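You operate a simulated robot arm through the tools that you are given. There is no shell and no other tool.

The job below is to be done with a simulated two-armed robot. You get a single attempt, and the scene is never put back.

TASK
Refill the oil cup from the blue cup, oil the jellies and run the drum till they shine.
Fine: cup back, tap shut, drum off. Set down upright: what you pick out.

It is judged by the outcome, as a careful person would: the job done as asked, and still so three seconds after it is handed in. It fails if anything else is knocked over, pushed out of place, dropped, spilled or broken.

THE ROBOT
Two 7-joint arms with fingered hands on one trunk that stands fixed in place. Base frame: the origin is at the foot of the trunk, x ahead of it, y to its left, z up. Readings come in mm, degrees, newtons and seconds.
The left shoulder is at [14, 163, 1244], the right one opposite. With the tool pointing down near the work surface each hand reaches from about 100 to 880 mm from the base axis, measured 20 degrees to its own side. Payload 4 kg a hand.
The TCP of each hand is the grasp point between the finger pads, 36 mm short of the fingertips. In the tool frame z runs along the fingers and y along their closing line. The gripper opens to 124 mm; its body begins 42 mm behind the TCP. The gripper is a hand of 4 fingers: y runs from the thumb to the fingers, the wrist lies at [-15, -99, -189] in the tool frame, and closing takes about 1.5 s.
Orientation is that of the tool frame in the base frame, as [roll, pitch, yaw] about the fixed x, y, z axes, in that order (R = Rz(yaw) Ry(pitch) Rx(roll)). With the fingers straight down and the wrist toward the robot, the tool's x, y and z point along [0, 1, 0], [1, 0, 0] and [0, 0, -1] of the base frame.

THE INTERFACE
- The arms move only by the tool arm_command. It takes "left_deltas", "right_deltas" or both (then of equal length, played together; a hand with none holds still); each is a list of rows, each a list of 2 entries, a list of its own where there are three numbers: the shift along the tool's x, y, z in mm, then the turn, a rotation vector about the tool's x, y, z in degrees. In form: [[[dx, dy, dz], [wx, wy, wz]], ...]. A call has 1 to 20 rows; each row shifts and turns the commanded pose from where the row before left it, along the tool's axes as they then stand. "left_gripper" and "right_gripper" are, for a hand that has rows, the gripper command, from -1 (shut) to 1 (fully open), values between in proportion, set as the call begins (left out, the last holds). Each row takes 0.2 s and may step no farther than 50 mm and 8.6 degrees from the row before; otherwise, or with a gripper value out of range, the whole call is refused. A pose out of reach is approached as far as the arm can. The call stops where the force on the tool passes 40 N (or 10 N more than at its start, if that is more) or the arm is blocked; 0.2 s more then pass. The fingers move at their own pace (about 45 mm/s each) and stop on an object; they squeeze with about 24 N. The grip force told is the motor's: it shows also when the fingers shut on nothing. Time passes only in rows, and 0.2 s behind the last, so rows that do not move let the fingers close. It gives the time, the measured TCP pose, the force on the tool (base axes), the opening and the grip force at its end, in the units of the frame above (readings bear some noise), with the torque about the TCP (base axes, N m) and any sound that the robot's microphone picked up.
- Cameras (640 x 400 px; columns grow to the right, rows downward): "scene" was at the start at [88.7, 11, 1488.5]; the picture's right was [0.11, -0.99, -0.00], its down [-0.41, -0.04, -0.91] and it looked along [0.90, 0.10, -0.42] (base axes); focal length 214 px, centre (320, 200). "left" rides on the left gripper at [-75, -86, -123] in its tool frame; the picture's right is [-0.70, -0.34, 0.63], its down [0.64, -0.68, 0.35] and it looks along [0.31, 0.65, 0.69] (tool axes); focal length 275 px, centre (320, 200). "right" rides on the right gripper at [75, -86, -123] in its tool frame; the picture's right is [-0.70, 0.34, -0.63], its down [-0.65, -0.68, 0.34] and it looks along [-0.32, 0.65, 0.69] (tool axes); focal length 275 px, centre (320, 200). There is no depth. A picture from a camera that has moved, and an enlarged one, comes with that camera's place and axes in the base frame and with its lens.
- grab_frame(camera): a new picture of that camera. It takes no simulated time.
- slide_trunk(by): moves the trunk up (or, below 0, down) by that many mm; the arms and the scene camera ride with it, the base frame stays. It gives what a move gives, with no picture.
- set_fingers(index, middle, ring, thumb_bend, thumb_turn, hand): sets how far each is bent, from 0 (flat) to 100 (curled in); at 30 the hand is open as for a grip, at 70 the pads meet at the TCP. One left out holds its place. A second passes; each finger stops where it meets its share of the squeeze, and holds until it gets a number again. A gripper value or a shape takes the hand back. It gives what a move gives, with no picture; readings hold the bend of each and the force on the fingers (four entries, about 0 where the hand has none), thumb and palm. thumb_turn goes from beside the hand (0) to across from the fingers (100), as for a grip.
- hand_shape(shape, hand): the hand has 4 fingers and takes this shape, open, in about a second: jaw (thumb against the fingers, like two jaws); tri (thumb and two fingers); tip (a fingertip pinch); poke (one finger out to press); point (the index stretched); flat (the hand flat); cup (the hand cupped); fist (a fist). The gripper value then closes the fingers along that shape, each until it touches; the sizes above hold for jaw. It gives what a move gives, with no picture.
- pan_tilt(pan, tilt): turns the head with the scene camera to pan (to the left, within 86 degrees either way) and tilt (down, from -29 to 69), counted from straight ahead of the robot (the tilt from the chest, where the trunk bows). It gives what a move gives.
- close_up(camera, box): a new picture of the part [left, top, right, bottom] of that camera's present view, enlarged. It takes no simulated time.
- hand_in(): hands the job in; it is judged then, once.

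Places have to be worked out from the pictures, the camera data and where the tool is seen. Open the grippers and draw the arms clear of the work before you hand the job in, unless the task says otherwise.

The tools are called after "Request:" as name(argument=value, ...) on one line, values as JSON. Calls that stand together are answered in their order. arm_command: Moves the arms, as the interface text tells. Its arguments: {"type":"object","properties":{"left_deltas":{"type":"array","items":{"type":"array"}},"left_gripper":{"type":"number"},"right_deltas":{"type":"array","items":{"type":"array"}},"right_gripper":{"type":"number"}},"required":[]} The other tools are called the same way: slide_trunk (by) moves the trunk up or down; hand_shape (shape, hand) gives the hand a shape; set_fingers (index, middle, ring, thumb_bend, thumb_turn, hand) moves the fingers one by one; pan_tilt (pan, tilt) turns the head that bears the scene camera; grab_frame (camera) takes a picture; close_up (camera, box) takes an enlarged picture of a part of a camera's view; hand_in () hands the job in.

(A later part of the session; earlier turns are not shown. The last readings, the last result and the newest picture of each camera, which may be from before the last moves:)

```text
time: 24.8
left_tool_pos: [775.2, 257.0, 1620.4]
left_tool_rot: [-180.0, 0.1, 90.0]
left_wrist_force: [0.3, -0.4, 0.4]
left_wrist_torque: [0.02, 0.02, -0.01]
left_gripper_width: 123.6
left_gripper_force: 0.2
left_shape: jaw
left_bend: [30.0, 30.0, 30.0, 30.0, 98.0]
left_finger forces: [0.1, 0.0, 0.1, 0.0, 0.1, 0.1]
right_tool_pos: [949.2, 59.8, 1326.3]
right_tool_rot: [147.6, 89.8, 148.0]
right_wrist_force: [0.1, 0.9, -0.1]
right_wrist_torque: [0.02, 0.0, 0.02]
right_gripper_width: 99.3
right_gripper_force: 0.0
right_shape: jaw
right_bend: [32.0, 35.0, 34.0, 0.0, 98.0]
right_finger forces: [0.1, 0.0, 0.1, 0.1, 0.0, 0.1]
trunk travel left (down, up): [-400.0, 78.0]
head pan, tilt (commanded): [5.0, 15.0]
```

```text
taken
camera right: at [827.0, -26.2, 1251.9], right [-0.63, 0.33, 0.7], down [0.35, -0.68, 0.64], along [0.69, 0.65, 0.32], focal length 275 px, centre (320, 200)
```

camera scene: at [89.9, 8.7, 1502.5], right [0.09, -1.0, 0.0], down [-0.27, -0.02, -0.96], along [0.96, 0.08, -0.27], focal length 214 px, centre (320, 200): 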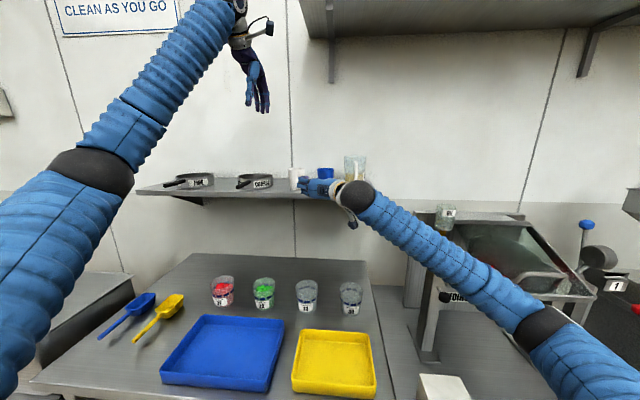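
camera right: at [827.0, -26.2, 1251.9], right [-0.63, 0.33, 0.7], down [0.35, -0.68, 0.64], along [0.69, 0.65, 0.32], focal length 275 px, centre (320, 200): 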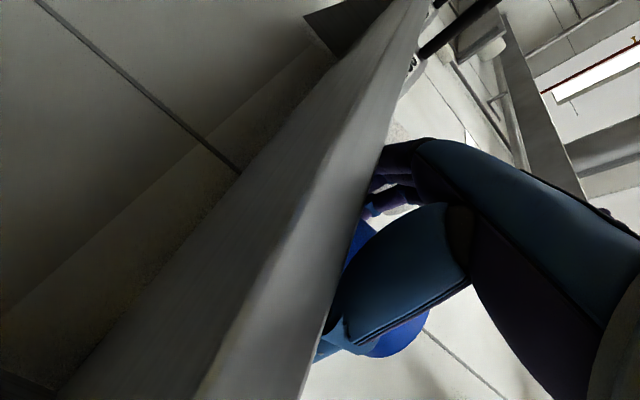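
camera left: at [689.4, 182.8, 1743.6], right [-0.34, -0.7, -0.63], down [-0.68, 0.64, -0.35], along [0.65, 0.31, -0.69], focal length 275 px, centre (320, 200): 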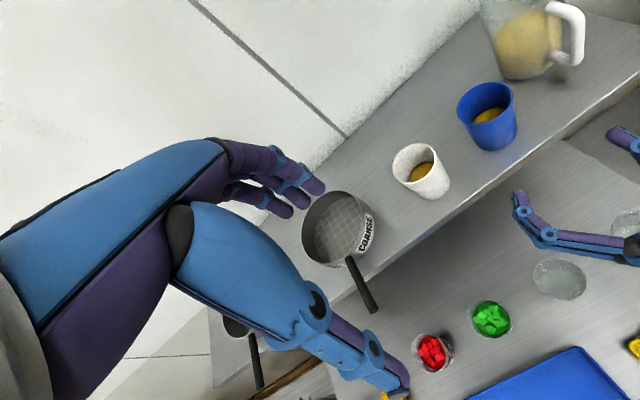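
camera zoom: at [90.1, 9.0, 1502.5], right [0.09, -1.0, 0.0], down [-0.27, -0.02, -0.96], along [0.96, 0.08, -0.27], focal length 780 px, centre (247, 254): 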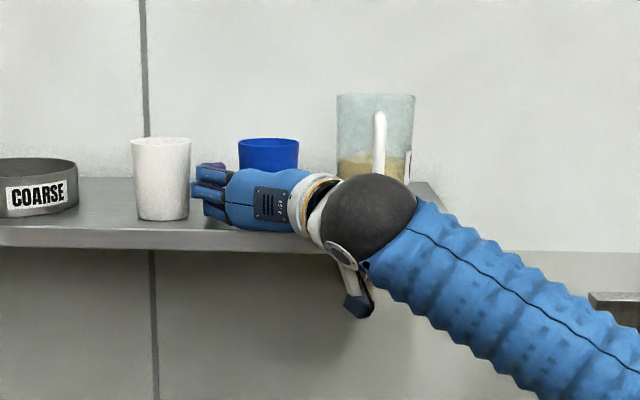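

The cup stands undisturbed between thumb and fingers. I close the hand and wait for the grip to settle.

Request:
arm_command(right_deltas=[[[0, 0, 0], [0, 0, 0]], [[0, 0, 0], [0, 0, 0]], [[0, 0, 0], [0, 0, 0]], [[0, 0, 0], [0, 0, 0]], [[0, 0, 0], [0, 0, 0]], [[0, 0, 0], [0, 0, 0]], [[0, 0, 0], [0, 0, 0]], [[0, 0, 0], [0, 0, 0]]], right_gripper=-1)

Request:
close_up(camera="left", box=[400, 40, 640, 220])

Request:
close_up(camera="scene", box=[260, 130, 420, 240])

```text
time: 26.6
left_tool_pos: [774.4, 258.3, 1619.5]
left_tool_rot: [-179.9, 0.0, 90.1]
left_wrist_force: [0.4, 0.8, -0.1]
left_wrist_torque: [-0.01, -0.02, 0.0]
left_gripper_width: 123.7
left_gripper_force: 0.0
left_shape: jaw
left_bend: [30.0, 30.0, 30.0, 30.0, 98.0]
left_finger forces: [0.0, 0.0, 0.0, 0.0, 0.0, 0.0]
right_tool_pos: [948.7, 58.5, 1326.8]
right_tool_rot: [136.0, 89.8, 136.2]
right_wrist_force: [0.6, -1.3, -0.1]
right_wrist_torque: [-0.08, 0.01, -0.04]
right_gripper_width: 66.5
right_gripper_force: 23.8
right_shape: jaw
right_bend: [49.0, 51.0, 46.0, 51.0, 99.0]
right_finger forces: [14.8, 6.9, 3.9, 0.0, 26.8, 0.0]
trunk travel left (down, up): [-400.0, 78.0]
head pan, tilt (commanded): [5.0, 15.0]
```

```text
2.22 times, centred on (520, 130) of left
camera zoom: at [689.7, 183.0, 1743.5], right [-0.34, -0.7, -0.63], down [-0.68, 0.64, -0.35], along [0.65, 0.31, -0.69], focal length 612 px, centre (-124, 356)
```

zoom: 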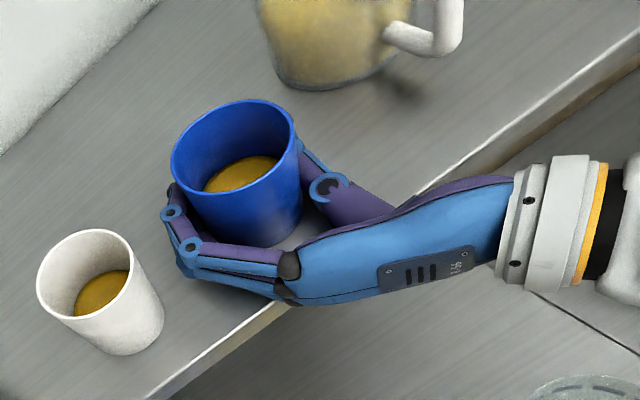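

```text
3.64 times, centred on (340, 185) of scene
camera zoom: at [90.0, 8.9, 1502.5], right [0.09, -1.0, 0.0], down [-0.27, -0.02, -0.96], along [0.96, 0.08, -0.27], focal length 780 px, centre (247, 254)
```

zoom: 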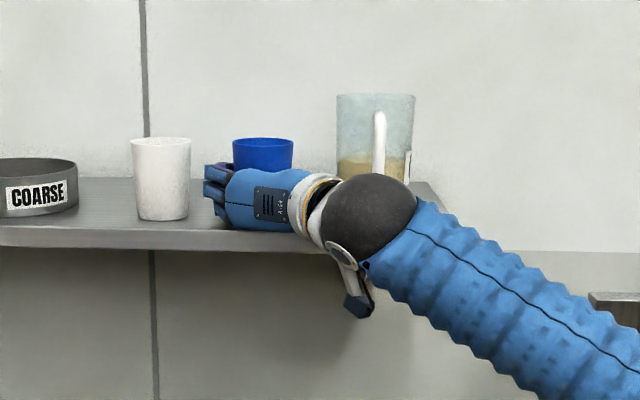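

Gripped: 66.5 mm with about 24 N; the cup shifted about 6 mm left in closing (I'll compensate when putting it back). I lift slowly straight up.

Request:
arm_command(right_deltas=[[[-5, 0, 0], [0, 0, 0]], [[-8, 0, 0], [0, 0, 0]], [[-10, 0, 0], [0, 0, 0]], [[-12, 0, 0], [0, 0, 0]], [[-12, 0, 0], [0, 0, 0]], [[-12, 0, 0], [0, 0, 0]], [[-8, 0, 0], [0, 0, 0]], [[-5, 0, 0], [0, 0, 0]], [[0, 0, 0], [0, 0, 0]]])

Request:
close_up(camera="left", box=[400, 40, 640, 220])

Request:
close_up(camera="scene", box=[260, 100, 420, 210])

```text
time: 28.6
left_tool_pos: [775.5, 257.7, 1620.5]
left_tool_rot: [-179.9, 0.1, 90.0]
left_wrist_force: [0.3, -0.2, -0.5]
left_wrist_torque: [0.0, -0.01, 0.01]
left_gripper_width: 123.4
left_gripper_force: 0.1
left_shape: jaw
left_bend: [30.0, 30.0, 30.0, 30.0, 98.0]
left_finger forces: [0.1, 0.0, 0.0, 0.0, 0.0, 0.0]
right_tool_pos: [950.7, 58.6, 1398.5]
right_tool_rot: [139.8, 89.8, 140.0]
right_wrist_force: [-0.5, 0.2, -1.5]
right_wrist_torque: [-0.02, 0.02, 0.01]
right_gripper_width: 66.6
right_gripper_force: 24.5
right_shape: jaw
right_bend: [49.0, 51.0, 46.0, 51.0, 99.0]
right_finger forces: [15.7, 7.0, 3.6, 0.0, 26.7, 0.0]
trunk travel left (down, up): [-400.0, 78.0]
head pan, tilt (commanded): [5.0, 15.0]
```

```text
2.22 times, centred on (520, 130) of left
camera zoom: at [689.9, 183.1, 1743.3], right [-0.34, -0.7, -0.63], down [-0.68, 0.64, -0.35], along [0.65, 0.31, -0.69], focal length 612 px, centre (-124, 356)
```

zoom: 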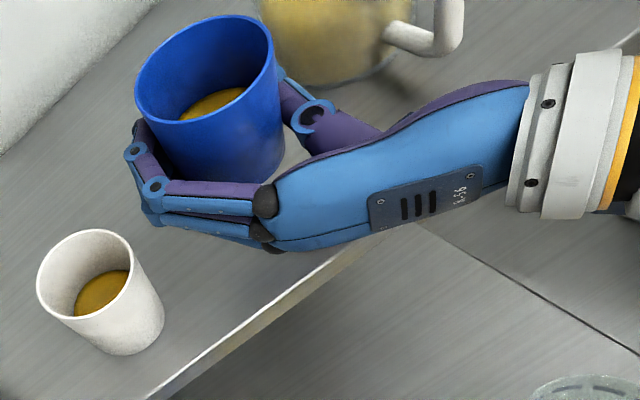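

```text
3.64 times, centred on (340, 155) of scene
camera zoom: at [90.3, 8.9, 1502.5], right [0.09, -1.0, 0.0], down [-0.27, -0.02, -0.96], along [0.96, 0.08, -0.27], focal length 780 px, centre (247, 364)
```

zoom: 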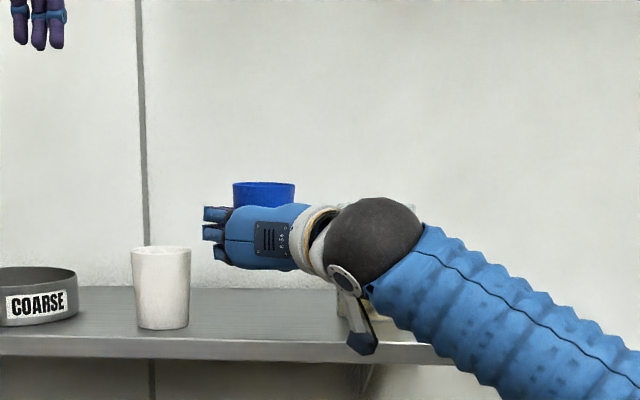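

The cup is held upright and lifted. Before carrying it over, I bring the left hand (empty) to a spot where its camera can watch the oil cup from the left side.

Request:
arm_command(left_deltas=[[[-33, -25.8, 0], [0, 0, 0]], [[-33, -25.8, 0], [0, 0, 0]], [[-33, -25.8, 0], [0, 0, 0]], [[-33, -25.8, 0], [0, 0, 0]], [[-33, -25.8, 0], [0, 0, 0]], [[-33, -25.8, 0], [0, 0, 0]], [[0, 0, 0], [0, 0, 8.33]], [[0, 0, 0], [0, 0, 8.33]], [[0, 0, 0], [0, 0, 8.33]], [[0, 0, 0], [0, 0, 8.33]], [[0, 0, 0], [0, 0, 8.33]], [[0, 0, 0], [0, 0, 8.33]], [[0, 0, 0], [0, 0, 8.33]], [[0, 0, 0], [0, 0, 8.33]], [[0, 0, 0], [0, 0, 8.33]]])

Request:
grab_frame(camera="left")

Request:
grab_frame(camera="scene")

```text
time: 31.8
left_tool_pos: [620.0, 60.7, 1620.6]
left_tool_rot: [180.0, 0.1, 15.0]
left_wrist_force: [0.2, 0.1, -0.1]
left_wrist_torque: [-0.02, 0.01, -0.02]
left_gripper_width: 123.7
left_gripper_force: 0.1
left_shape: jaw
left_bend: [30.0, 30.0, 30.0, 30.0, 98.0]
left_finger forces: [0.0, 0.0, 0.0, 0.0, 0.0, 0.1]
right_tool_pos: [949.5, 59.0, 1397.9]
right_tool_rot: [159.7, 89.9, 160.0]
right_wrist_force: [0.4, -0.6, -2.0]
right_wrist_torque: [0.0, 0.01, -0.03]
right_gripper_width: 66.4
right_gripper_force: 23.8
right_shape: jaw
right_bend: [49.0, 51.0, 46.0, 51.0, 99.0]
right_finger forces: [15.7, 7.0, 3.6, 0.0, 26.6, 0.1]
trunk travel left (down, up): [-400.0, 78.0]
head pan, tilt (commanded): [5.0, 15.0]
```

```text
taken
camera left: at [526.7, 124.3, 1743.6], right [-0.76, 0.15, -0.63], down [0.45, 0.82, -0.35], along [0.47, -0.55, -0.69], focal length 275 px, centre (320, 200)
```

left: 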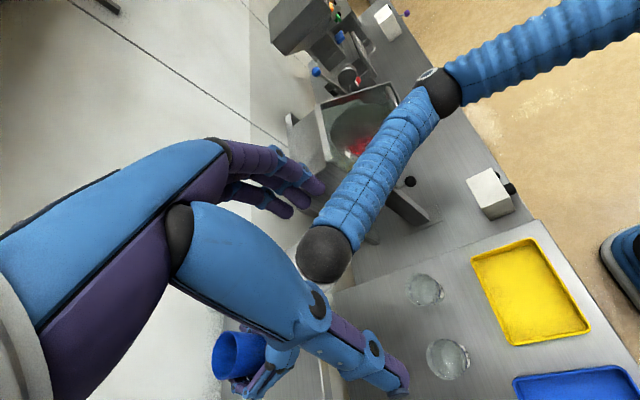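

```text
taken
camera scene: at [90.5, 9.2, 1502.4], right [0.09, -1.0, 0.0], down [-0.27, -0.02, -0.96], along [0.96, 0.08, -0.27], focal length 214 px, centre (320, 200)
```

scene: 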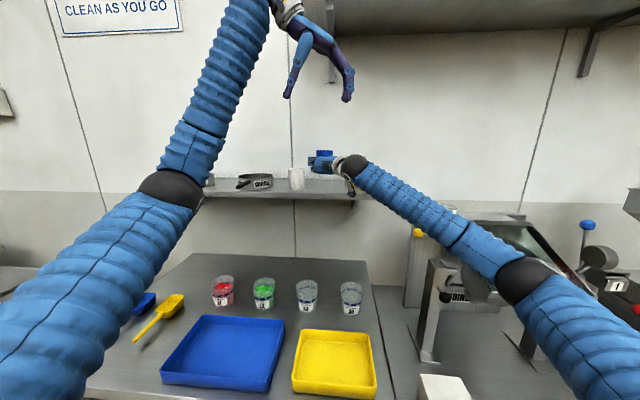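

The left camera will see the oil cup once the right arm moves; I nudge the left hand a bit forward/up for a clearer line, and slowly retract the cup from the shelf.

Request:
arm_command(left_deltas=[[[25.8, 6.9, -13.3], [0, 0, 0]], [[25.8, 6.9, -13.3], [0, 0, 0]], [[25.8, 6.9, -13.3], [0, 0, 0]], [[0, 0, 0], [0, 0, 0]], [[0, 0, 0], [0, 0, 0]], [[0, 0, 0], [0, 0, 0]], [[0, 0, 0], [0, 0, 0]], [[0, 0, 0], [0, 0, 0]]], right_deltas=[[[-1, 0, -5], [0, 0, 0]], [[-2, 0, -10], [0, 0, 0]], [[-2, 0, -15], [0, 0, 0]], [[-2, 0, -18], [0, 0, 0]], [[-2, 0, -18], [0, 0, 0]], [[-2, 0, -18], [0, 0, 0]], [[-1, 0, -12], [0, 0, 0]], [[0, 0, -6], [0, 0, 0]]])

Request:
arm_command(right_deltas=[[[0, -5, -1], [0, 0, 0]], [[0, -10, -2], [0, 0, 0]], [[0, -15, -4], [0, 0, 0]], [[0, -18, -5], [0, 0, 0]], [[0, -18, -6], [0, 0, 0]], [[0, -18, -6], [0, 0, 0]], [[0, -18, -6], [0, 0, 0]], [[0, -18, -6], [0, 0, 0]], [[0, -18, -6], [0, 0, 0]], [[0, -18, -6], [0, 0, 0]], [[0, -18, -6], [0, 0, 0]], [[0, -18, -6], [0, 0, 0]], [[0, -18, -6], [0, 0, 0]], [[0, -14, -6], [0, 0, 0]], [[0, -10, -4], [0, 0, 0]], [[0, -5, -2], [0, 0, 0]]])

Request:
grab_frame(camera="left")

Request:
grab_frame(camera="scene")

Request:
grab_frame(camera="right")

```text
time: 33.6
left_tool_pos: [699.7, 57.7, 1662.9]
left_tool_rot: [180.0, 0.0, 15.1]
left_wrist_force: [-0.3, 0.1, 0.3]
left_wrist_torque: [0.0, -0.1, -0.01]
left_gripper_width: 123.7
left_gripper_force: 0.1
left_shape: jaw
left_bend: [30.0, 30.0, 30.0, 30.0, 98.0]
left_finger forces: [0.0, 0.0, 0.1, 0.0, 0.1, 0.0]
right_tool_pos: [844.7, 58.0, 1410.3]
right_tool_rot: [156.4, 89.8, 156.7]
right_wrist_force: [0.4, -0.3, -0.9]
right_wrist_torque: [-0.03, 0.03, 0.01]
right_gripper_width: 66.5
right_gripper_force: 24.1
right_shape: jaw
right_bend: [49.0, 51.0, 46.0, 51.0, 99.0]
right_finger forces: [15.7, 6.8, 3.6, 0.1, 26.6, 0.1]
trunk travel left (down, up): [-400.0, 78.0]
head pan, tilt (commanded): [5.0, 15.0]
```

```text
time: 37.0
left_tool_pos: [701.0, 57.5, 1662.0]
left_tool_rot: [-180.0, 0.1, 15.0]
left_wrist_force: [0.4, 0.0, -0.1]
left_wrist_torque: [-0.02, 0.0, -0.02]
left_gripper_width: 123.8
left_gripper_force: 0.1
left_shape: jaw
left_bend: [30.0, 30.0, 30.0, 30.0, 98.0]
left_finger forces: [0.1, 0.1, 0.0, 0.0, 0.0, 0.1]
right_tool_pos: [770.2, -182.1, 1409.1]
right_tool_rot: [160.1, 89.9, 160.5]
right_wrist_force: [0.6, 0.6, -0.8]
right_wrist_torque: [0.02, 0.02, 0.01]
right_gripper_width: 66.7
right_gripper_force: 24.0
right_shape: jaw
right_bend: [49.0, 51.0, 46.0, 51.0, 99.0]
right_finger forces: [15.8, 6.8, 3.6, 0.0, 26.5, 0.1]
trunk travel left (down, up): [-400.0, 78.0]
head pan, tilt (commanded): [5.0, 15.0]
```

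```text
taken
camera left: at [606.0, 121.8, 1785.0], right [-0.76, 0.14, -0.63], down [0.45, 0.83, -0.35], along [0.47, -0.55, -0.69], focal length 275 px, centre (320, 200)
```

left: 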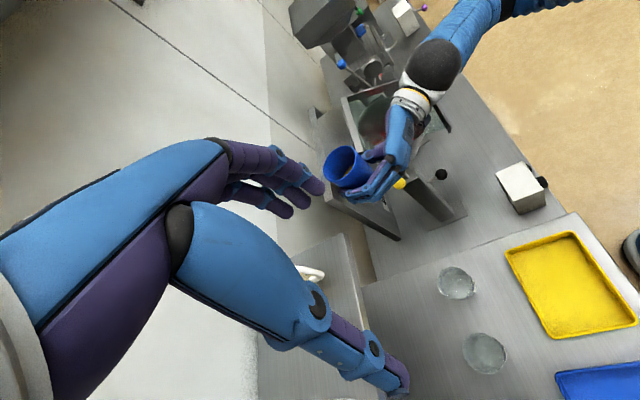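

```text
taken
camera scene: at [90.1, 8.6, 1502.5], right [0.09, -1.0, 0.0], down [-0.27, -0.02, -0.96], along [0.96, 0.08, -0.27], focal length 214 px, centre (320, 200)
```

scene: 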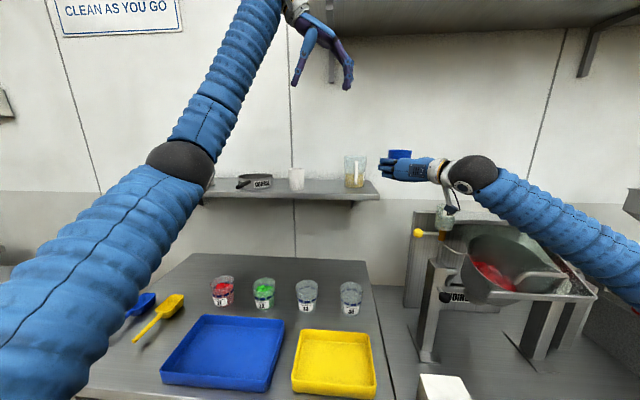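

```text
taken
camera right: at [648.2, -267.2, 1335.3], right [-0.63, 0.33, 0.7], down [0.35, -0.68, 0.64], along [0.69, 0.65, 0.32], focal length 275 px, centre (320, 200)
```

right: 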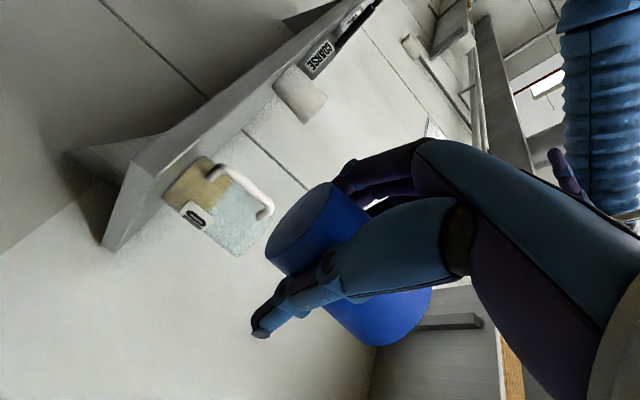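

The cup is at about (770, -182, 1409), still upright. I look closely at the oil cup with the left camera and head camera to pin down its place before pouring.

Request:
close_up(camera="left", box=[300, 80, 460, 220])

Request:
close_up(camera="scene", box=[370, 130, 530, 250])

```text
2.86 times, centred on (380, 150) of left
camera zoom: at [606.0, 121.8, 1785.0], right [-0.76, 0.14, -0.63], down [0.45, 0.83, -0.35], along [0.47, -0.55, -0.69], focal length 786 px, centre (149, 343)
```

zoom: 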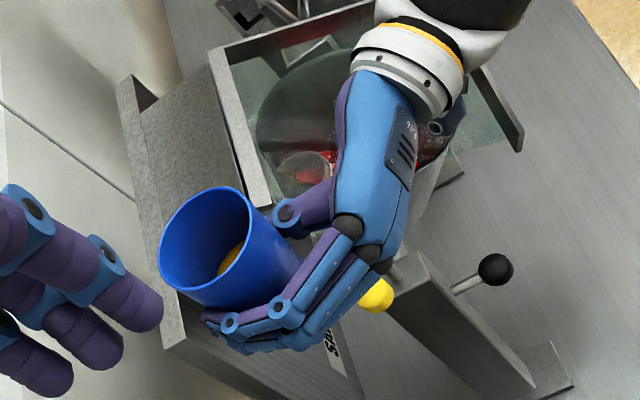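

```text
3.33 times, centred on (450, 190) of scene
camera zoom: at [90.1, 8.6, 1502.5], right [0.09, -1.0, 0.0], down [-0.27, -0.02, -0.96], along [0.96, 0.08, -0.27], focal length 715 px, centre (-113, 233)
```

zoom: 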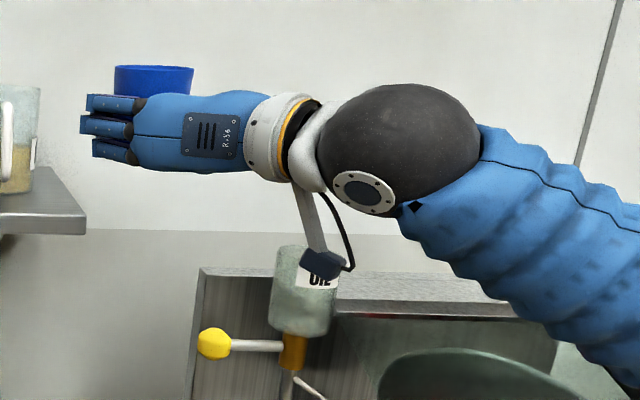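

Request:
close_up(camera="left", box=[340, 110, 400, 150])

Request:
close_up(camera="scene", box=[410, 190, 480, 240])

```text
10.00 times, centred on (370, 130) of left
camera zoom: at [606.0, 121.8, 1785.0], right [-0.76, 0.14, -0.63], down [0.45, 0.83, -0.35], along [0.47, -0.55, -0.69], focal length 2753 px, centre (-180, 900)
```

zoom: 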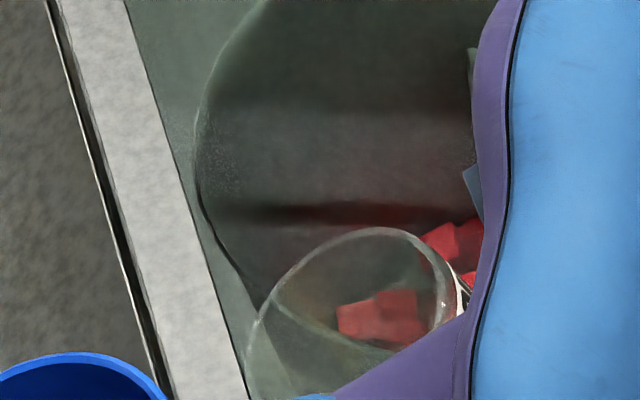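

```text
8.00 times, centred on (445, 215) of scene
camera zoom: at [90.1, 8.6, 1502.5], right [0.09, -1.0, 0.0], down [-0.27, -0.02, -0.96], along [0.96, 0.08, -0.27], focal length 1716 px, centre (-680, 80)
```

zoom: 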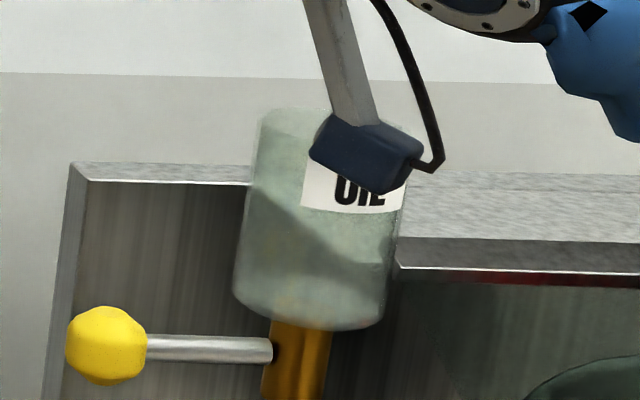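

The oil cup rim fits (757, -329, 1304) from both views. I move the blue cup to the left of and well above it, then tilt to 45° (below the pouring angle for a third-full cup) and check.

Request:
arm_command(right_deltas=[[[0.5, -5, -1], [0, 0, 0]], [[1.5, -12, -2], [0, 0, 0]], [[2, -16, -3], [0, 0, 0]], [[2, -16, -3], [0, 0, 0]], [[1.5, -14, -2], [0, 0, 0]], [[1, -11, -2], [0, 0, 0]], [[0.5, -6, -1], [0, 0, 0]], [[0, 0, 0], [0, 0, 4]], [[0, 0, 0], [0, 0, 6]], [[0, 0, 0], [0, 0, 7]], [[0, 0, 0], [0, 0, 7]], [[0, 0, 0], [0, 0, 7]], [[0, 0, 0], [0, 0, 6]], [[0, 0, 0], [0, 0, 5]], [[0, 0, 0], [0, 0, 3]], [[0, 0, 0], [0, 0, 0]]])

Request:
grab_frame(camera="left")

Request:
close_up(camera="left", box=[300, 80, 440, 180])

Request:
close_up(camera="scene", box=[370, 130, 530, 250])

```text
time: 40.4
left_tool_pos: [700.3, 57.8, 1661.9]
left_tool_rot: [180.0, 0.0, 15.0]
left_wrist_force: [0.6, 0.9, -0.6]
left_wrist_torque: [0.02, -0.01, 0.01]
left_gripper_width: 123.8
left_gripper_force: 0.1
left_shape: jaw
left_bend: [30.0, 30.0, 30.0, 30.0, 98.0]
left_finger forces: [0.0, 0.0, 0.0, 0.0, 0.0, 0.0]
right_tool_pos: [754.8, -262.6, 1400.8]
right_tool_rot: [90.2, 44.8, 90.5]
right_wrist_force: [0.5, -0.5, -1.5]
right_wrist_torque: [0.03, -0.03, 0.01]
right_gripper_width: 66.4
right_gripper_force: 24.1
right_shape: jaw
right_bend: [49.0, 51.0, 46.0, 51.0, 99.0]
right_finger forces: [15.1, 6.6, 3.4, 0.0, 26.4, 0.1]
trunk travel left (down, up): [-400.0, 78.0]
head pan, tilt (commanded): [5.0, 15.0]
```

```text
taken
camera left: at [605.8, 121.7, 1785.1], right [-0.76, 0.14, -0.63], down [0.45, 0.83, -0.35], along [0.47, -0.55, -0.69], focal length 275 px, centre (320, 200)
```

left: 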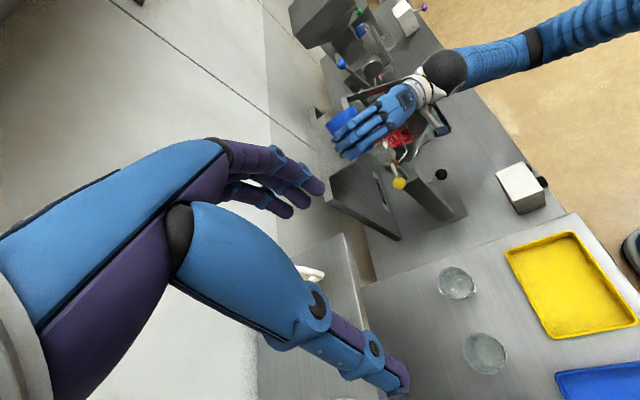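

```text
4.00 times, centred on (370, 130) of left
camera zoom: at [605.8, 121.7, 1785.1], right [-0.76, 0.14, -0.63], down [0.45, 0.83, -0.35], along [0.47, -0.55, -0.69], focal length 1101 px, centre (120, 480)
```

zoom: 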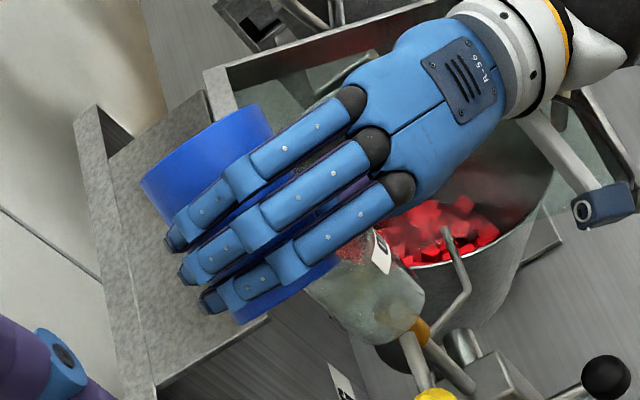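

```text
3.33 times, centred on (450, 190) of scene
camera zoom: at [90.0, 8.6, 1502.5], right [0.09, -1.0, 0.0], down [-0.27, -0.02, -0.96], along [0.96, 0.08, -0.27], focal length 715 px, centre (-113, 233)
```

zoom: 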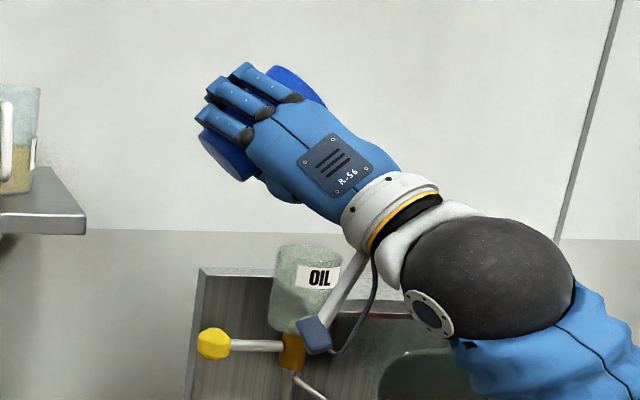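

The tilt is 45° and the lip is by my reckoning right over the oil cup, about 115 mm above it; nothing has poured. I lower while tilting to 55°, keeping the lip over the oil cup's centre.

Request:
arm_command(right_deltas=[[[8.7, -8.7, 0.4], [0, 0, 2.5]], [[8.3, -9.0, 0.4], [0, 0, 2.5]], [[7.9, -9.4, 0.4], [0, 0, 2.5]], [[7.5, -9.7, 0.3], [0, 0, 2.5]], [[0, 0, 0], [0, 0, 0]]])

Request:
close_up(camera="left", box=[310, 90, 430, 180])

Request:
close_up(camera="scene", box=[390, 130, 510, 230])

Request:
grab_frame(camera="right")

```text
time: 41.6
left_tool_pos: [700.9, 58.2, 1662.3]
left_tool_rot: [-180.0, 0.0, 15.0]
left_wrist_force: [1.5, -0.5, 0.4]
left_wrist_torque: [0.01, 0.01, -0.01]
left_gripper_width: 123.5
left_gripper_force: 0.1
left_shape: jaw
left_bend: [30.0, 30.0, 30.0, 30.0, 98.0]
left_finger forces: [0.0, 0.0, 0.0, 0.1, 0.1, 0.0]
right_tool_pos: [756.6, -261.3, 1353.3]
right_tool_rot: [90.1, 34.9, 90.4]
right_wrist_force: [0.6, 0.5, -1.3]
right_wrist_torque: [0.0, -0.06, 0.0]
right_gripper_width: 66.5
right_gripper_force: 24.1
right_shape: jaw
right_bend: [49.0, 51.0, 46.0, 51.0, 99.0]
right_finger forces: [15.1, 6.6, 3.3, 0.0, 26.4, 0.0]
trunk travel left (down, up): [-400.0, 78.0]
head pan, tilt (commanded): [5.0, 15.0]
```

```text
4.44 times, centred on (370, 135) of left
camera zoom: at [605.8, 121.8, 1785.2], right [-0.76, 0.14, -0.63], down [0.45, 0.83, -0.35], along [0.47, -0.55, -0.69], focal length 1224 px, centre (98, 489)
```

zoom: 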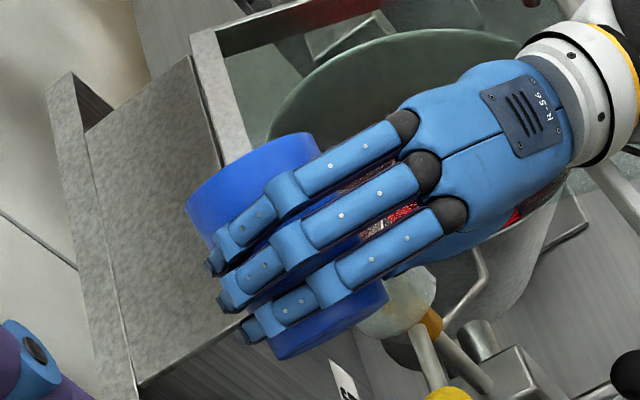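

```text
4.00 times, centred on (450, 180) of scene
camera zoom: at [89.9, 8.6, 1502.5], right [0.09, -1.0, 0.0], down [-0.27, -0.02, -0.96], along [0.96, 0.08, -0.27], focal length 858 px, centre (-200, 280)
```

zoom: 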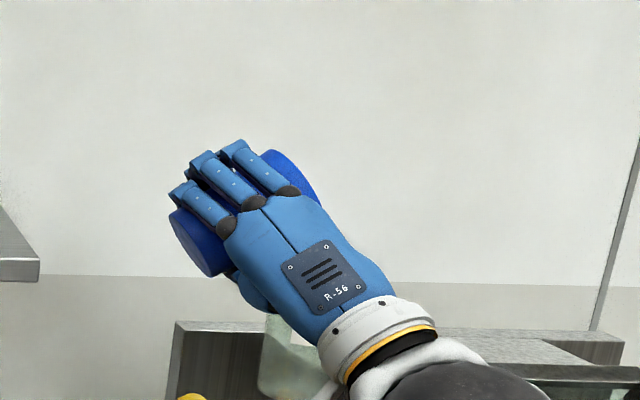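

```text
taken
camera right: at [634.2, -249.0, 1240.2], right [-0.63, -0.38, 0.68], down [0.35, -0.92, -0.19], along [0.69, 0.12, 0.71], focal length 275 px, centre (320, 200)
```

right: 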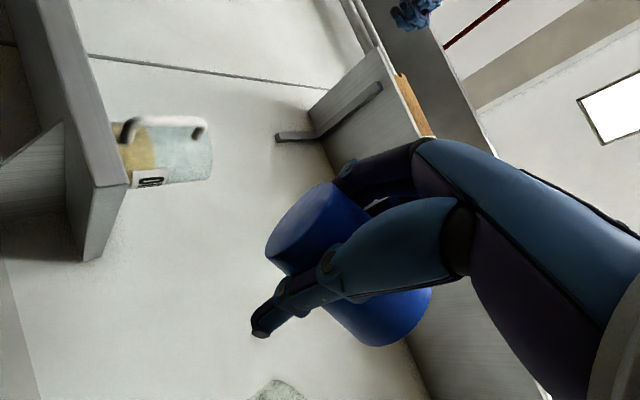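

At 55° nothing pours yet and the thumb clears the oil cup. I go to 62° with the lip about 40 mm above the rim, then check for flow.

Request:
arm_command(right_deltas=[[[2.1, -3.8, 0], [0, 0, 2.3]], [[1.9, -3.9, 0], [0, 0, 2.4]], [[1.8, -4.0, 0], [0, 0, 2.3]], [[0, 0, 0], [0, 0, 0]], [[0, 0, 0], [0, 0, 0]]])

Request:
close_up(camera="left", box=[310, 90, 430, 180])

Request:
grab_frame(camera="right")

```text
time: 42.8
left_tool_pos: [699.4, 58.8, 1661.6]
left_tool_rot: [180.0, 0.1, 15.0]
left_wrist_force: [-0.5, -0.2, 0.5]
left_wrist_torque: [0.0, 0.02, -0.01]
left_gripper_width: 123.6
left_gripper_force: 0.0
left_shape: jaw
left_bend: [30.0, 30.0, 30.0, 30.0, 98.0]
left_finger forces: [0.0, 0.1, 0.1, 0.0, 0.0, 0.0]
right_tool_pos: [756.1, -263.5, 1338.5]
right_tool_rot: [90.1, 27.9, 90.3]
right_wrist_force: [1.2, 0.4, -1.9]
right_wrist_torque: [0.01, 0.0, -0.01]
right_gripper_width: 66.4
right_gripper_force: 24.4
right_shape: jaw
right_bend: [49.0, 51.0, 46.0, 51.0, 99.0]
right_finger forces: [15.1, 6.7, 3.3, 0.0, 26.3, 0.1]
trunk travel left (down, up): [-400.0, 78.0]
head pan, tilt (commanded): [5.0, 15.0]
```

```text
4.44 times, centred on (370, 135) of left
camera zoom: at [606.1, 122.1, 1785.0], right [-0.76, 0.14, -0.63], down [0.45, 0.83, -0.35], along [0.47, -0.55, -0.69], focal length 1224 px, centre (98, 489)
```

zoom: 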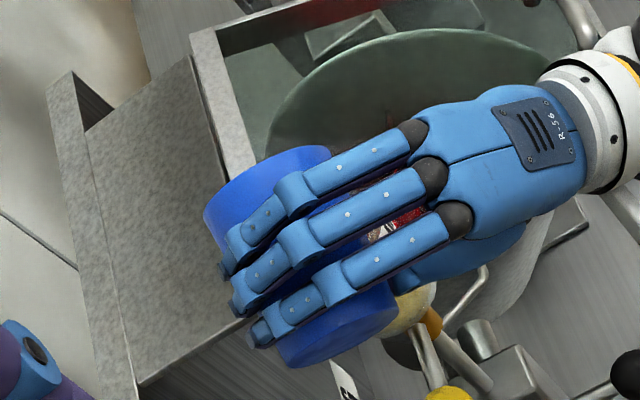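

```text
taken
camera right: at [634.8, -236.6, 1228.9], right [-0.63, -0.46, 0.62], down [0.35, -0.89, -0.3], along [0.69, 0.03, 0.72], focal length 275 px, centre (320, 200)
```

right: 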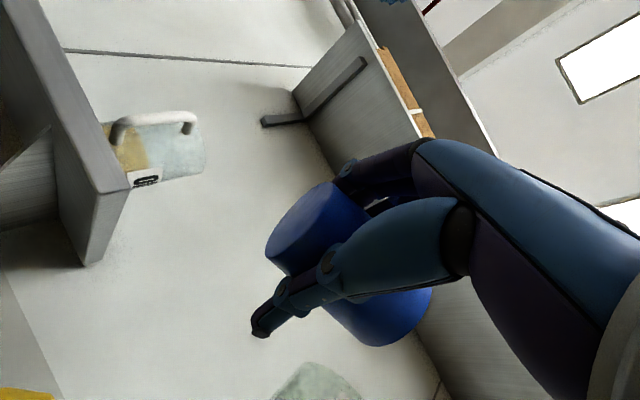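

The left view shows a yellowish tint appearing in the oil cup's lower part; I zoom in on it.

Request:
close_up(camera="left", box=[370, 135, 418, 175])

Request:
close_up(camera="right", box=[240, 300, 440, 400])

Request:
close_up(camera="scene", box=[410, 170, 480, 250])

```text
10.00 times, centred on (394, 155) of left
camera zoom: at [606.1, 122.1, 1785.0], right [-0.76, 0.14, -0.63], down [0.45, 0.83, -0.35], along [0.47, -0.55, -0.69], focal length 2753 px, centre (-420, 650)
```

zoom: 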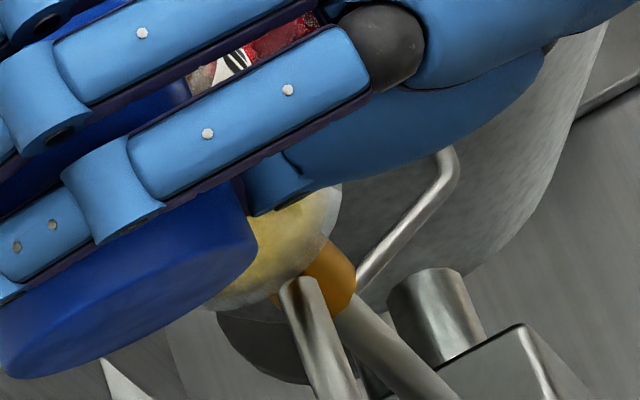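

```text
3.20 times, centred on (340, 350) of right
camera zoom: at [634.8, -236.6, 1228.9], right [-0.63, -0.46, 0.62], down [0.35, -0.89, -0.3], along [0.69, 0.03, 0.72], focal length 881 px, centre (256, -280)
```

zoom: 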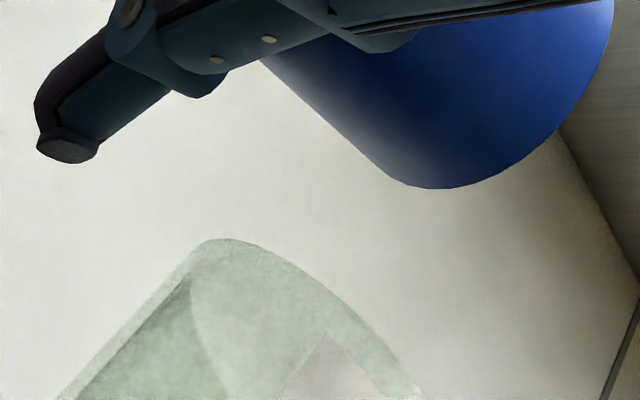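

```text
5.00 times, centred on (445, 210) of scene
camera zoom: at [90.2, 8.8, 1502.5], right [0.09, -1.0, 0.0], down [-0.27, -0.02, -0.96], along [0.96, 0.08, -0.27], focal length 1072 px, centre (-305, 150)
```

zoom: 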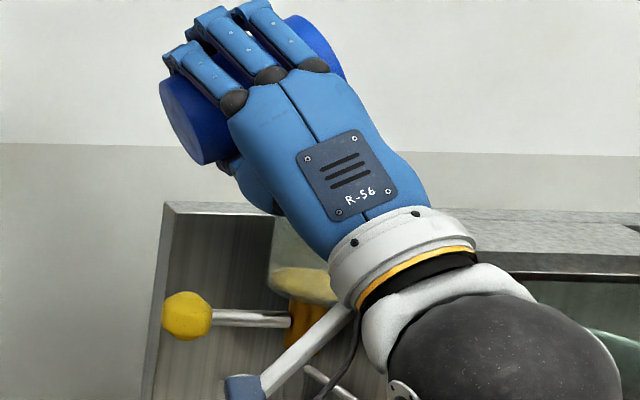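

Oil is landing in the oil cup (a yellow layer shows at its bottom) with no spill seen. I tilt on slowly to 68°, holding in place.

Request:
arm_command(right_deltas=[[[0, 0, 0], [0, 0, 2]], [[0, 0, 0], [0, 0, 0]], [[0, 0, 0], [0, 0, 2]], [[0, 0, 0], [0, 0, 0]], [[0, 0, 0], [0, 0, 2]], [[0, 0, 0], [0, 0, 0]], [[0, 0, 0], [0, 0, 0]]])

Request:
close_up(camera="scene", box=[410, 170, 480, 250])

Request:
close_up(camera="left", box=[340, 120, 440, 190])

Request:
close_up(camera="right", box=[240, 300, 440, 400])

```text
time: 44.4
left_tool_pos: [700.0, 58.6, 1661.9]
left_tool_rot: [180.0, 0.1, 15.0]
left_wrist_force: [-0.4, 0.7, -0.1]
left_wrist_torque: [0.0, 0.06, 0.02]
left_gripper_width: 123.8
left_gripper_force: 0.0
left_shape: jaw
left_bend: [30.0, 30.0, 30.0, 30.0, 98.0]
left_finger forces: [0.0, 0.1, 0.0, 0.1, 0.1, 0.1]
right_tool_pos: [758.9, -262.4, 1338.7]
right_tool_rot: [90.1, 21.9, 90.3]
right_wrist_force: [0.3, -0.1, -0.7]
right_wrist_torque: [0.0, 0.0, 0.01]
right_gripper_width: 66.6
right_gripper_force: 24.0
right_shape: jaw
right_bend: [49.0, 51.0, 46.0, 51.0, 99.0]
right_finger forces: [15.2, 6.6, 3.4, 0.0, 26.3, 0.1]
trunk travel left (down, up): [-400.0, 78.0]
head pan, tilt (commanded): [5.0, 15.0]
```

```text
5.00 times, centred on (445, 210) of scene
camera zoom: at [90.1, 8.9, 1502.5], right [0.09, -1.0, 0.0], down [-0.27, -0.02, -0.96], along [0.96, 0.08, -0.27], focal length 1072 px, centre (-305, 150)
```

zoom: 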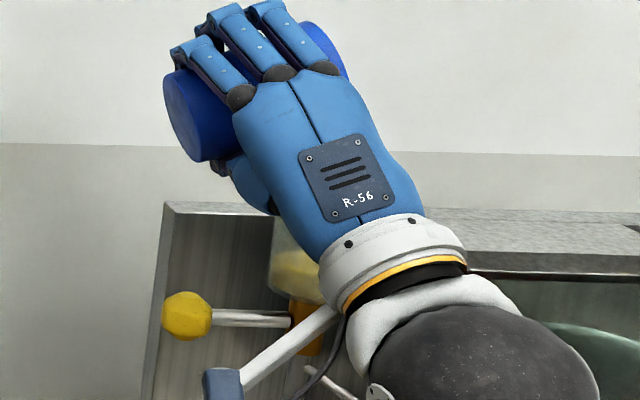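

```text
5.71 times, centred on (390, 155) of left
camera zoom: at [606.0, 122.1, 1785.0], right [-0.76, 0.14, -0.63], down [0.45, 0.83, -0.35], along [0.47, -0.55, -0.69], focal length 1573 px, centre (-80, 457)
```

zoom: 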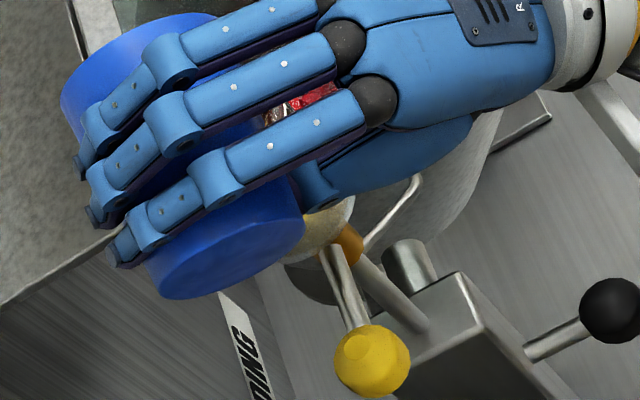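

```text
3.20 times, centred on (340, 350) of right
camera zoom: at [634.4, -225.3, 1232.5], right [-0.63, -0.52, 0.57], down [0.35, -0.85, -0.39], along [0.69, -0.05, 0.72], focal length 881 px, centre (256, -280)
```

zoom: 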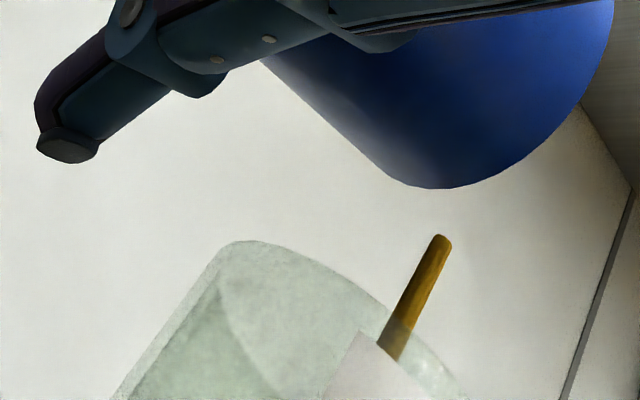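

The right camera shows the stream falling inside the oil cup near its centre. I continue slowly to 80°, raising slightly so the lip stays clear.

Request:
arm_command(right_deltas=[[[-0.3, 0.9, 0], [0, 0, 2]], [[0, 0, 0], [0, 0, 0]], [[-0.3, 0.9, 0], [0, 0, 2]], [[0, 0, 0], [0, 0, 0]], [[-0.3, 0.9, 0], [0, 0, 2]], [[0, 0, 0], [0, 0, 0]], [[-0.3, 1.0, 0], [0, 0, 2]], [[0, 0, 0], [0, 0, 0]], [[-0.2, 1.0, 0], [0, 0, 2]], [[0, 0, 0], [0, 0, 0]], [[-0.2, 1.0, 0], [0, 0, 2]], [[0, 0, 0], [0, 0, 0]]])

Request:
close_up(camera="scene", box=[410, 170, 480, 250])

Request:
close_up(camera="left", box=[340, 120, 440, 190])

Request:
close_up(camera="right", box=[240, 280, 480, 400])

```text
time: 47.0
left_tool_pos: [700.3, 58.7, 1661.4]
left_tool_rot: [179.9, 0.1, 15.0]
left_wrist_force: [0.4, 0.7, 0.0]
left_wrist_torque: [0.03, 0.04, 0.03]
left_gripper_width: 123.9
left_gripper_force: 0.1
left_shape: jaw
left_bend: [30.0, 30.0, 30.0, 30.0, 98.0]
left_finger forces: [0.0, 0.0, 0.1, 0.1, 0.0, 0.0]
right_tool_pos: [757.4, -263.2, 1344.8]
right_tool_rot: [90.1, 10.0, 90.5]
right_wrist_force: [-0.6, 0.5, -1.6]
right_wrist_torque: [0.03, -0.01, 0.02]
right_gripper_width: 66.5
right_gripper_force: 24.2
right_shape: jaw
right_bend: [49.0, 51.0, 46.0, 51.0, 99.0]
right_finger forces: [15.2, 6.6, 3.3, 0.1, 26.3, 0.0]
trunk travel left (down, up): [-400.0, 78.0]
head pan, tilt (commanded): [5.0, 15.0]
```

```text
5.00 times, centred on (445, 210) of scene
camera zoom: at [90.0, 8.5, 1502.5], right [0.09, -1.0, 0.0], down [-0.27, -0.02, -0.96], along [0.96, 0.08, -0.27], focal length 1072 px, centre (-305, 150)
```

zoom: 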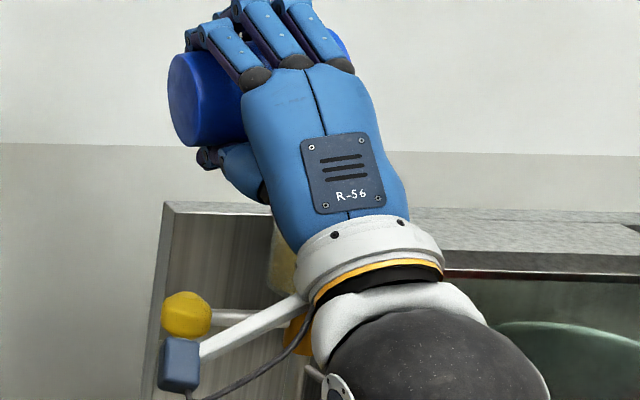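

```text
5.71 times, centred on (390, 155) of left
camera zoom: at [605.9, 121.7, 1785.1], right [-0.76, 0.14, -0.63], down [0.45, 0.83, -0.35], along [0.47, -0.55, -0.69], focal length 1573 px, centre (-80, 457)
```

zoom: 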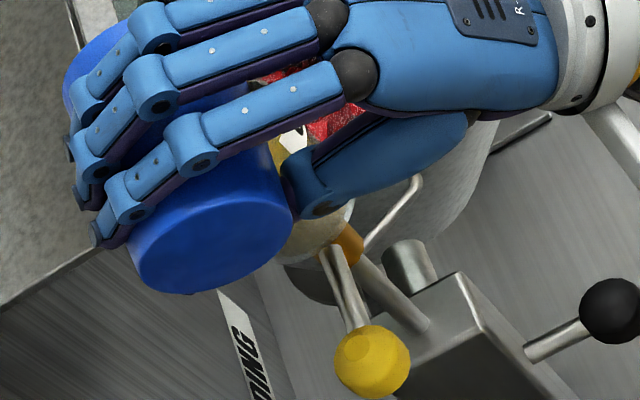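

```text
2.67 times, centred on (360, 340) of right
camera zoom: at [634.8, -203.4, 1248.3], right [-0.63, -0.63, 0.45], down [0.35, -0.75, -0.56], along [0.69, -0.2, 0.69], focal length 734 px, centre (213, -173)
```

zoom: 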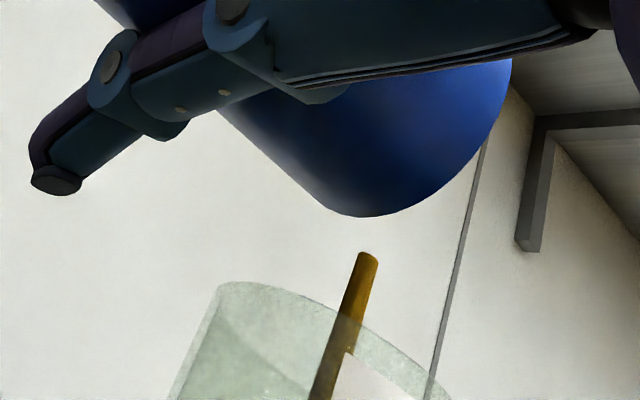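

Request:
close_up(camera="scene", box=[425, 205, 450, 235])

Request:
close_up(camera="left", box=[385, 120, 420, 170])

```text
13.33 times, centred on (438, 220) of scene
camera zoom: at [90.0, 8.5, 1502.5], right [0.09, -1.0, 0.0], down [-0.27, -0.02, -0.96], along [0.96, 0.08, -0.27], focal length 2860 px, centre (-1247, -67)
```

zoom: 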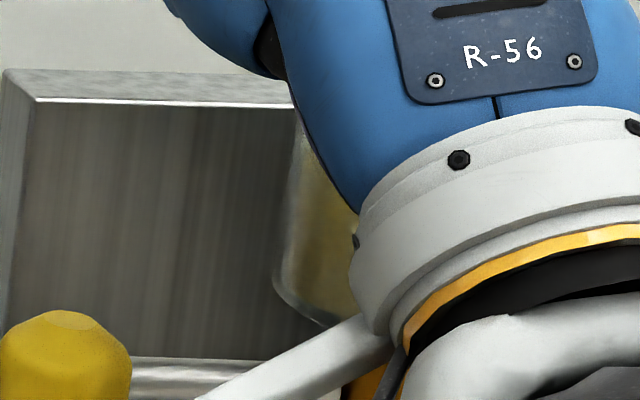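

```text
8.00 times, centred on (402, 145) of left
camera zoom: at [605.9, 121.7, 1785.1], right [-0.76, 0.14, -0.63], down [0.45, 0.83, -0.35], along [0.47, -0.55, -0.69], focal length 2202 px, centre (-340, 640)
```

zoom: 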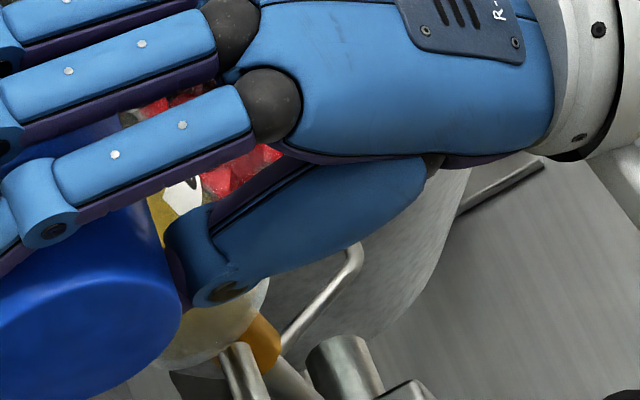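

The oil cup is about half to 60% full now with no spill. I continue the pour slowly to 88° and watch the level.

Request:
arm_command(right_deltas=[[[-0.2, 1.2, 0], [0, 0, 2]], [[0, 0, 0], [0, 0, 0]], [[-0.1, 1.2, 0], [0, 0, 2]], [[0, 0, 0], [0, 0, 0]], [[-0.1, 1.2, 0], [0, 0, 2]], [[0, 0, 0], [0, 0, 0]], [[0, 1.2, 0], [0, 0, 2]], [[0, 0, 0], [0, 0, 0]]])

Request:
close_up(camera="scene", box=[425, 205, 450, 235])

Request:
close_up(camera="right", box=[240, 280, 480, 400])

Request:
close_up(camera="left", box=[340, 120, 440, 190])

```text
time: 48.8
left_tool_pos: [699.9, 58.7, 1661.5]
left_tool_rot: [-179.8, 0.1, 15.0]
left_wrist_force: [0.0, -0.1, 0.3]
left_wrist_torque: [0.01, -0.01, -0.03]
left_gripper_width: 123.7
left_gripper_force: 0.1
left_shape: jaw
left_bend: [30.0, 30.0, 30.0, 30.0, 98.0]
left_finger forces: [0.1, 0.1, 0.0, 0.1, 0.0, 0.0]
right_tool_pos: [756.8, -262.6, 1349.6]
right_tool_rot: [90.1, 1.9, 90.4]
right_wrist_force: [0.1, -0.3, -1.1]
right_wrist_torque: [0.04, 0.0, 0.01]
right_gripper_width: 66.4
right_gripper_force: 23.7
right_shape: jaw
right_bend: [49.0, 51.0, 46.0, 51.0, 99.0]
right_finger forces: [15.2, 6.7, 3.4, 0.0, 26.2, 0.0]
trunk travel left (down, up): [-400.0, 78.0]
head pan, tilt (commanded): [5.0, 15.0]
```

```text
13.33 times, centred on (438, 220) of scene
camera zoom: at [90.1, 8.5, 1502.5], right [0.09, -1.0, 0.0], down [-0.27, -0.02, -0.96], along [0.96, 0.08, -0.27], focal length 2860 px, centre (-1247, -67)
```

zoom: 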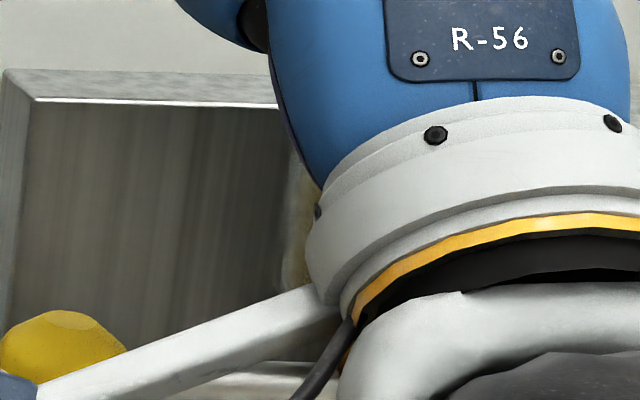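

```text
2.67 times, centred on (360, 340) of right
camera zoom: at [634.5, -189.8, 1262.3], right [-0.63, -0.69, 0.36], down [0.35, -0.67, -0.66], along [0.69, -0.29, 0.66], focal length 734 px, centre (213, -173)
```

zoom: 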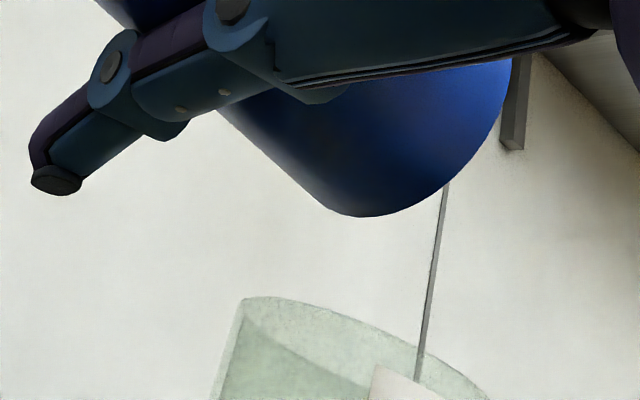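

```text
5.71 times, centred on (390, 155) of left
camera zoom: at [605.9, 121.7, 1785.1], right [-0.76, 0.14, -0.63], down [0.45, 0.83, -0.35], along [0.47, -0.55, -0.69], focal length 1573 px, centre (-80, 457)
```

zoom: 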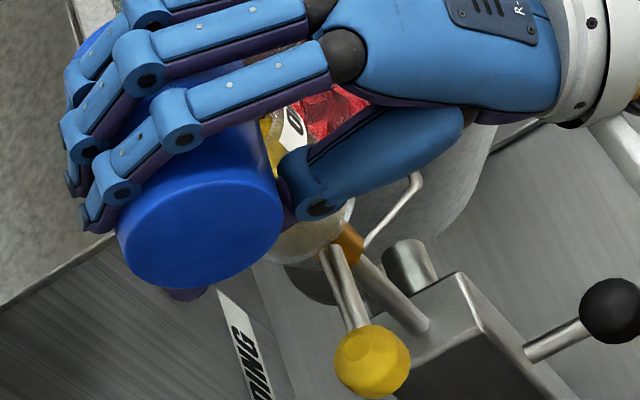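

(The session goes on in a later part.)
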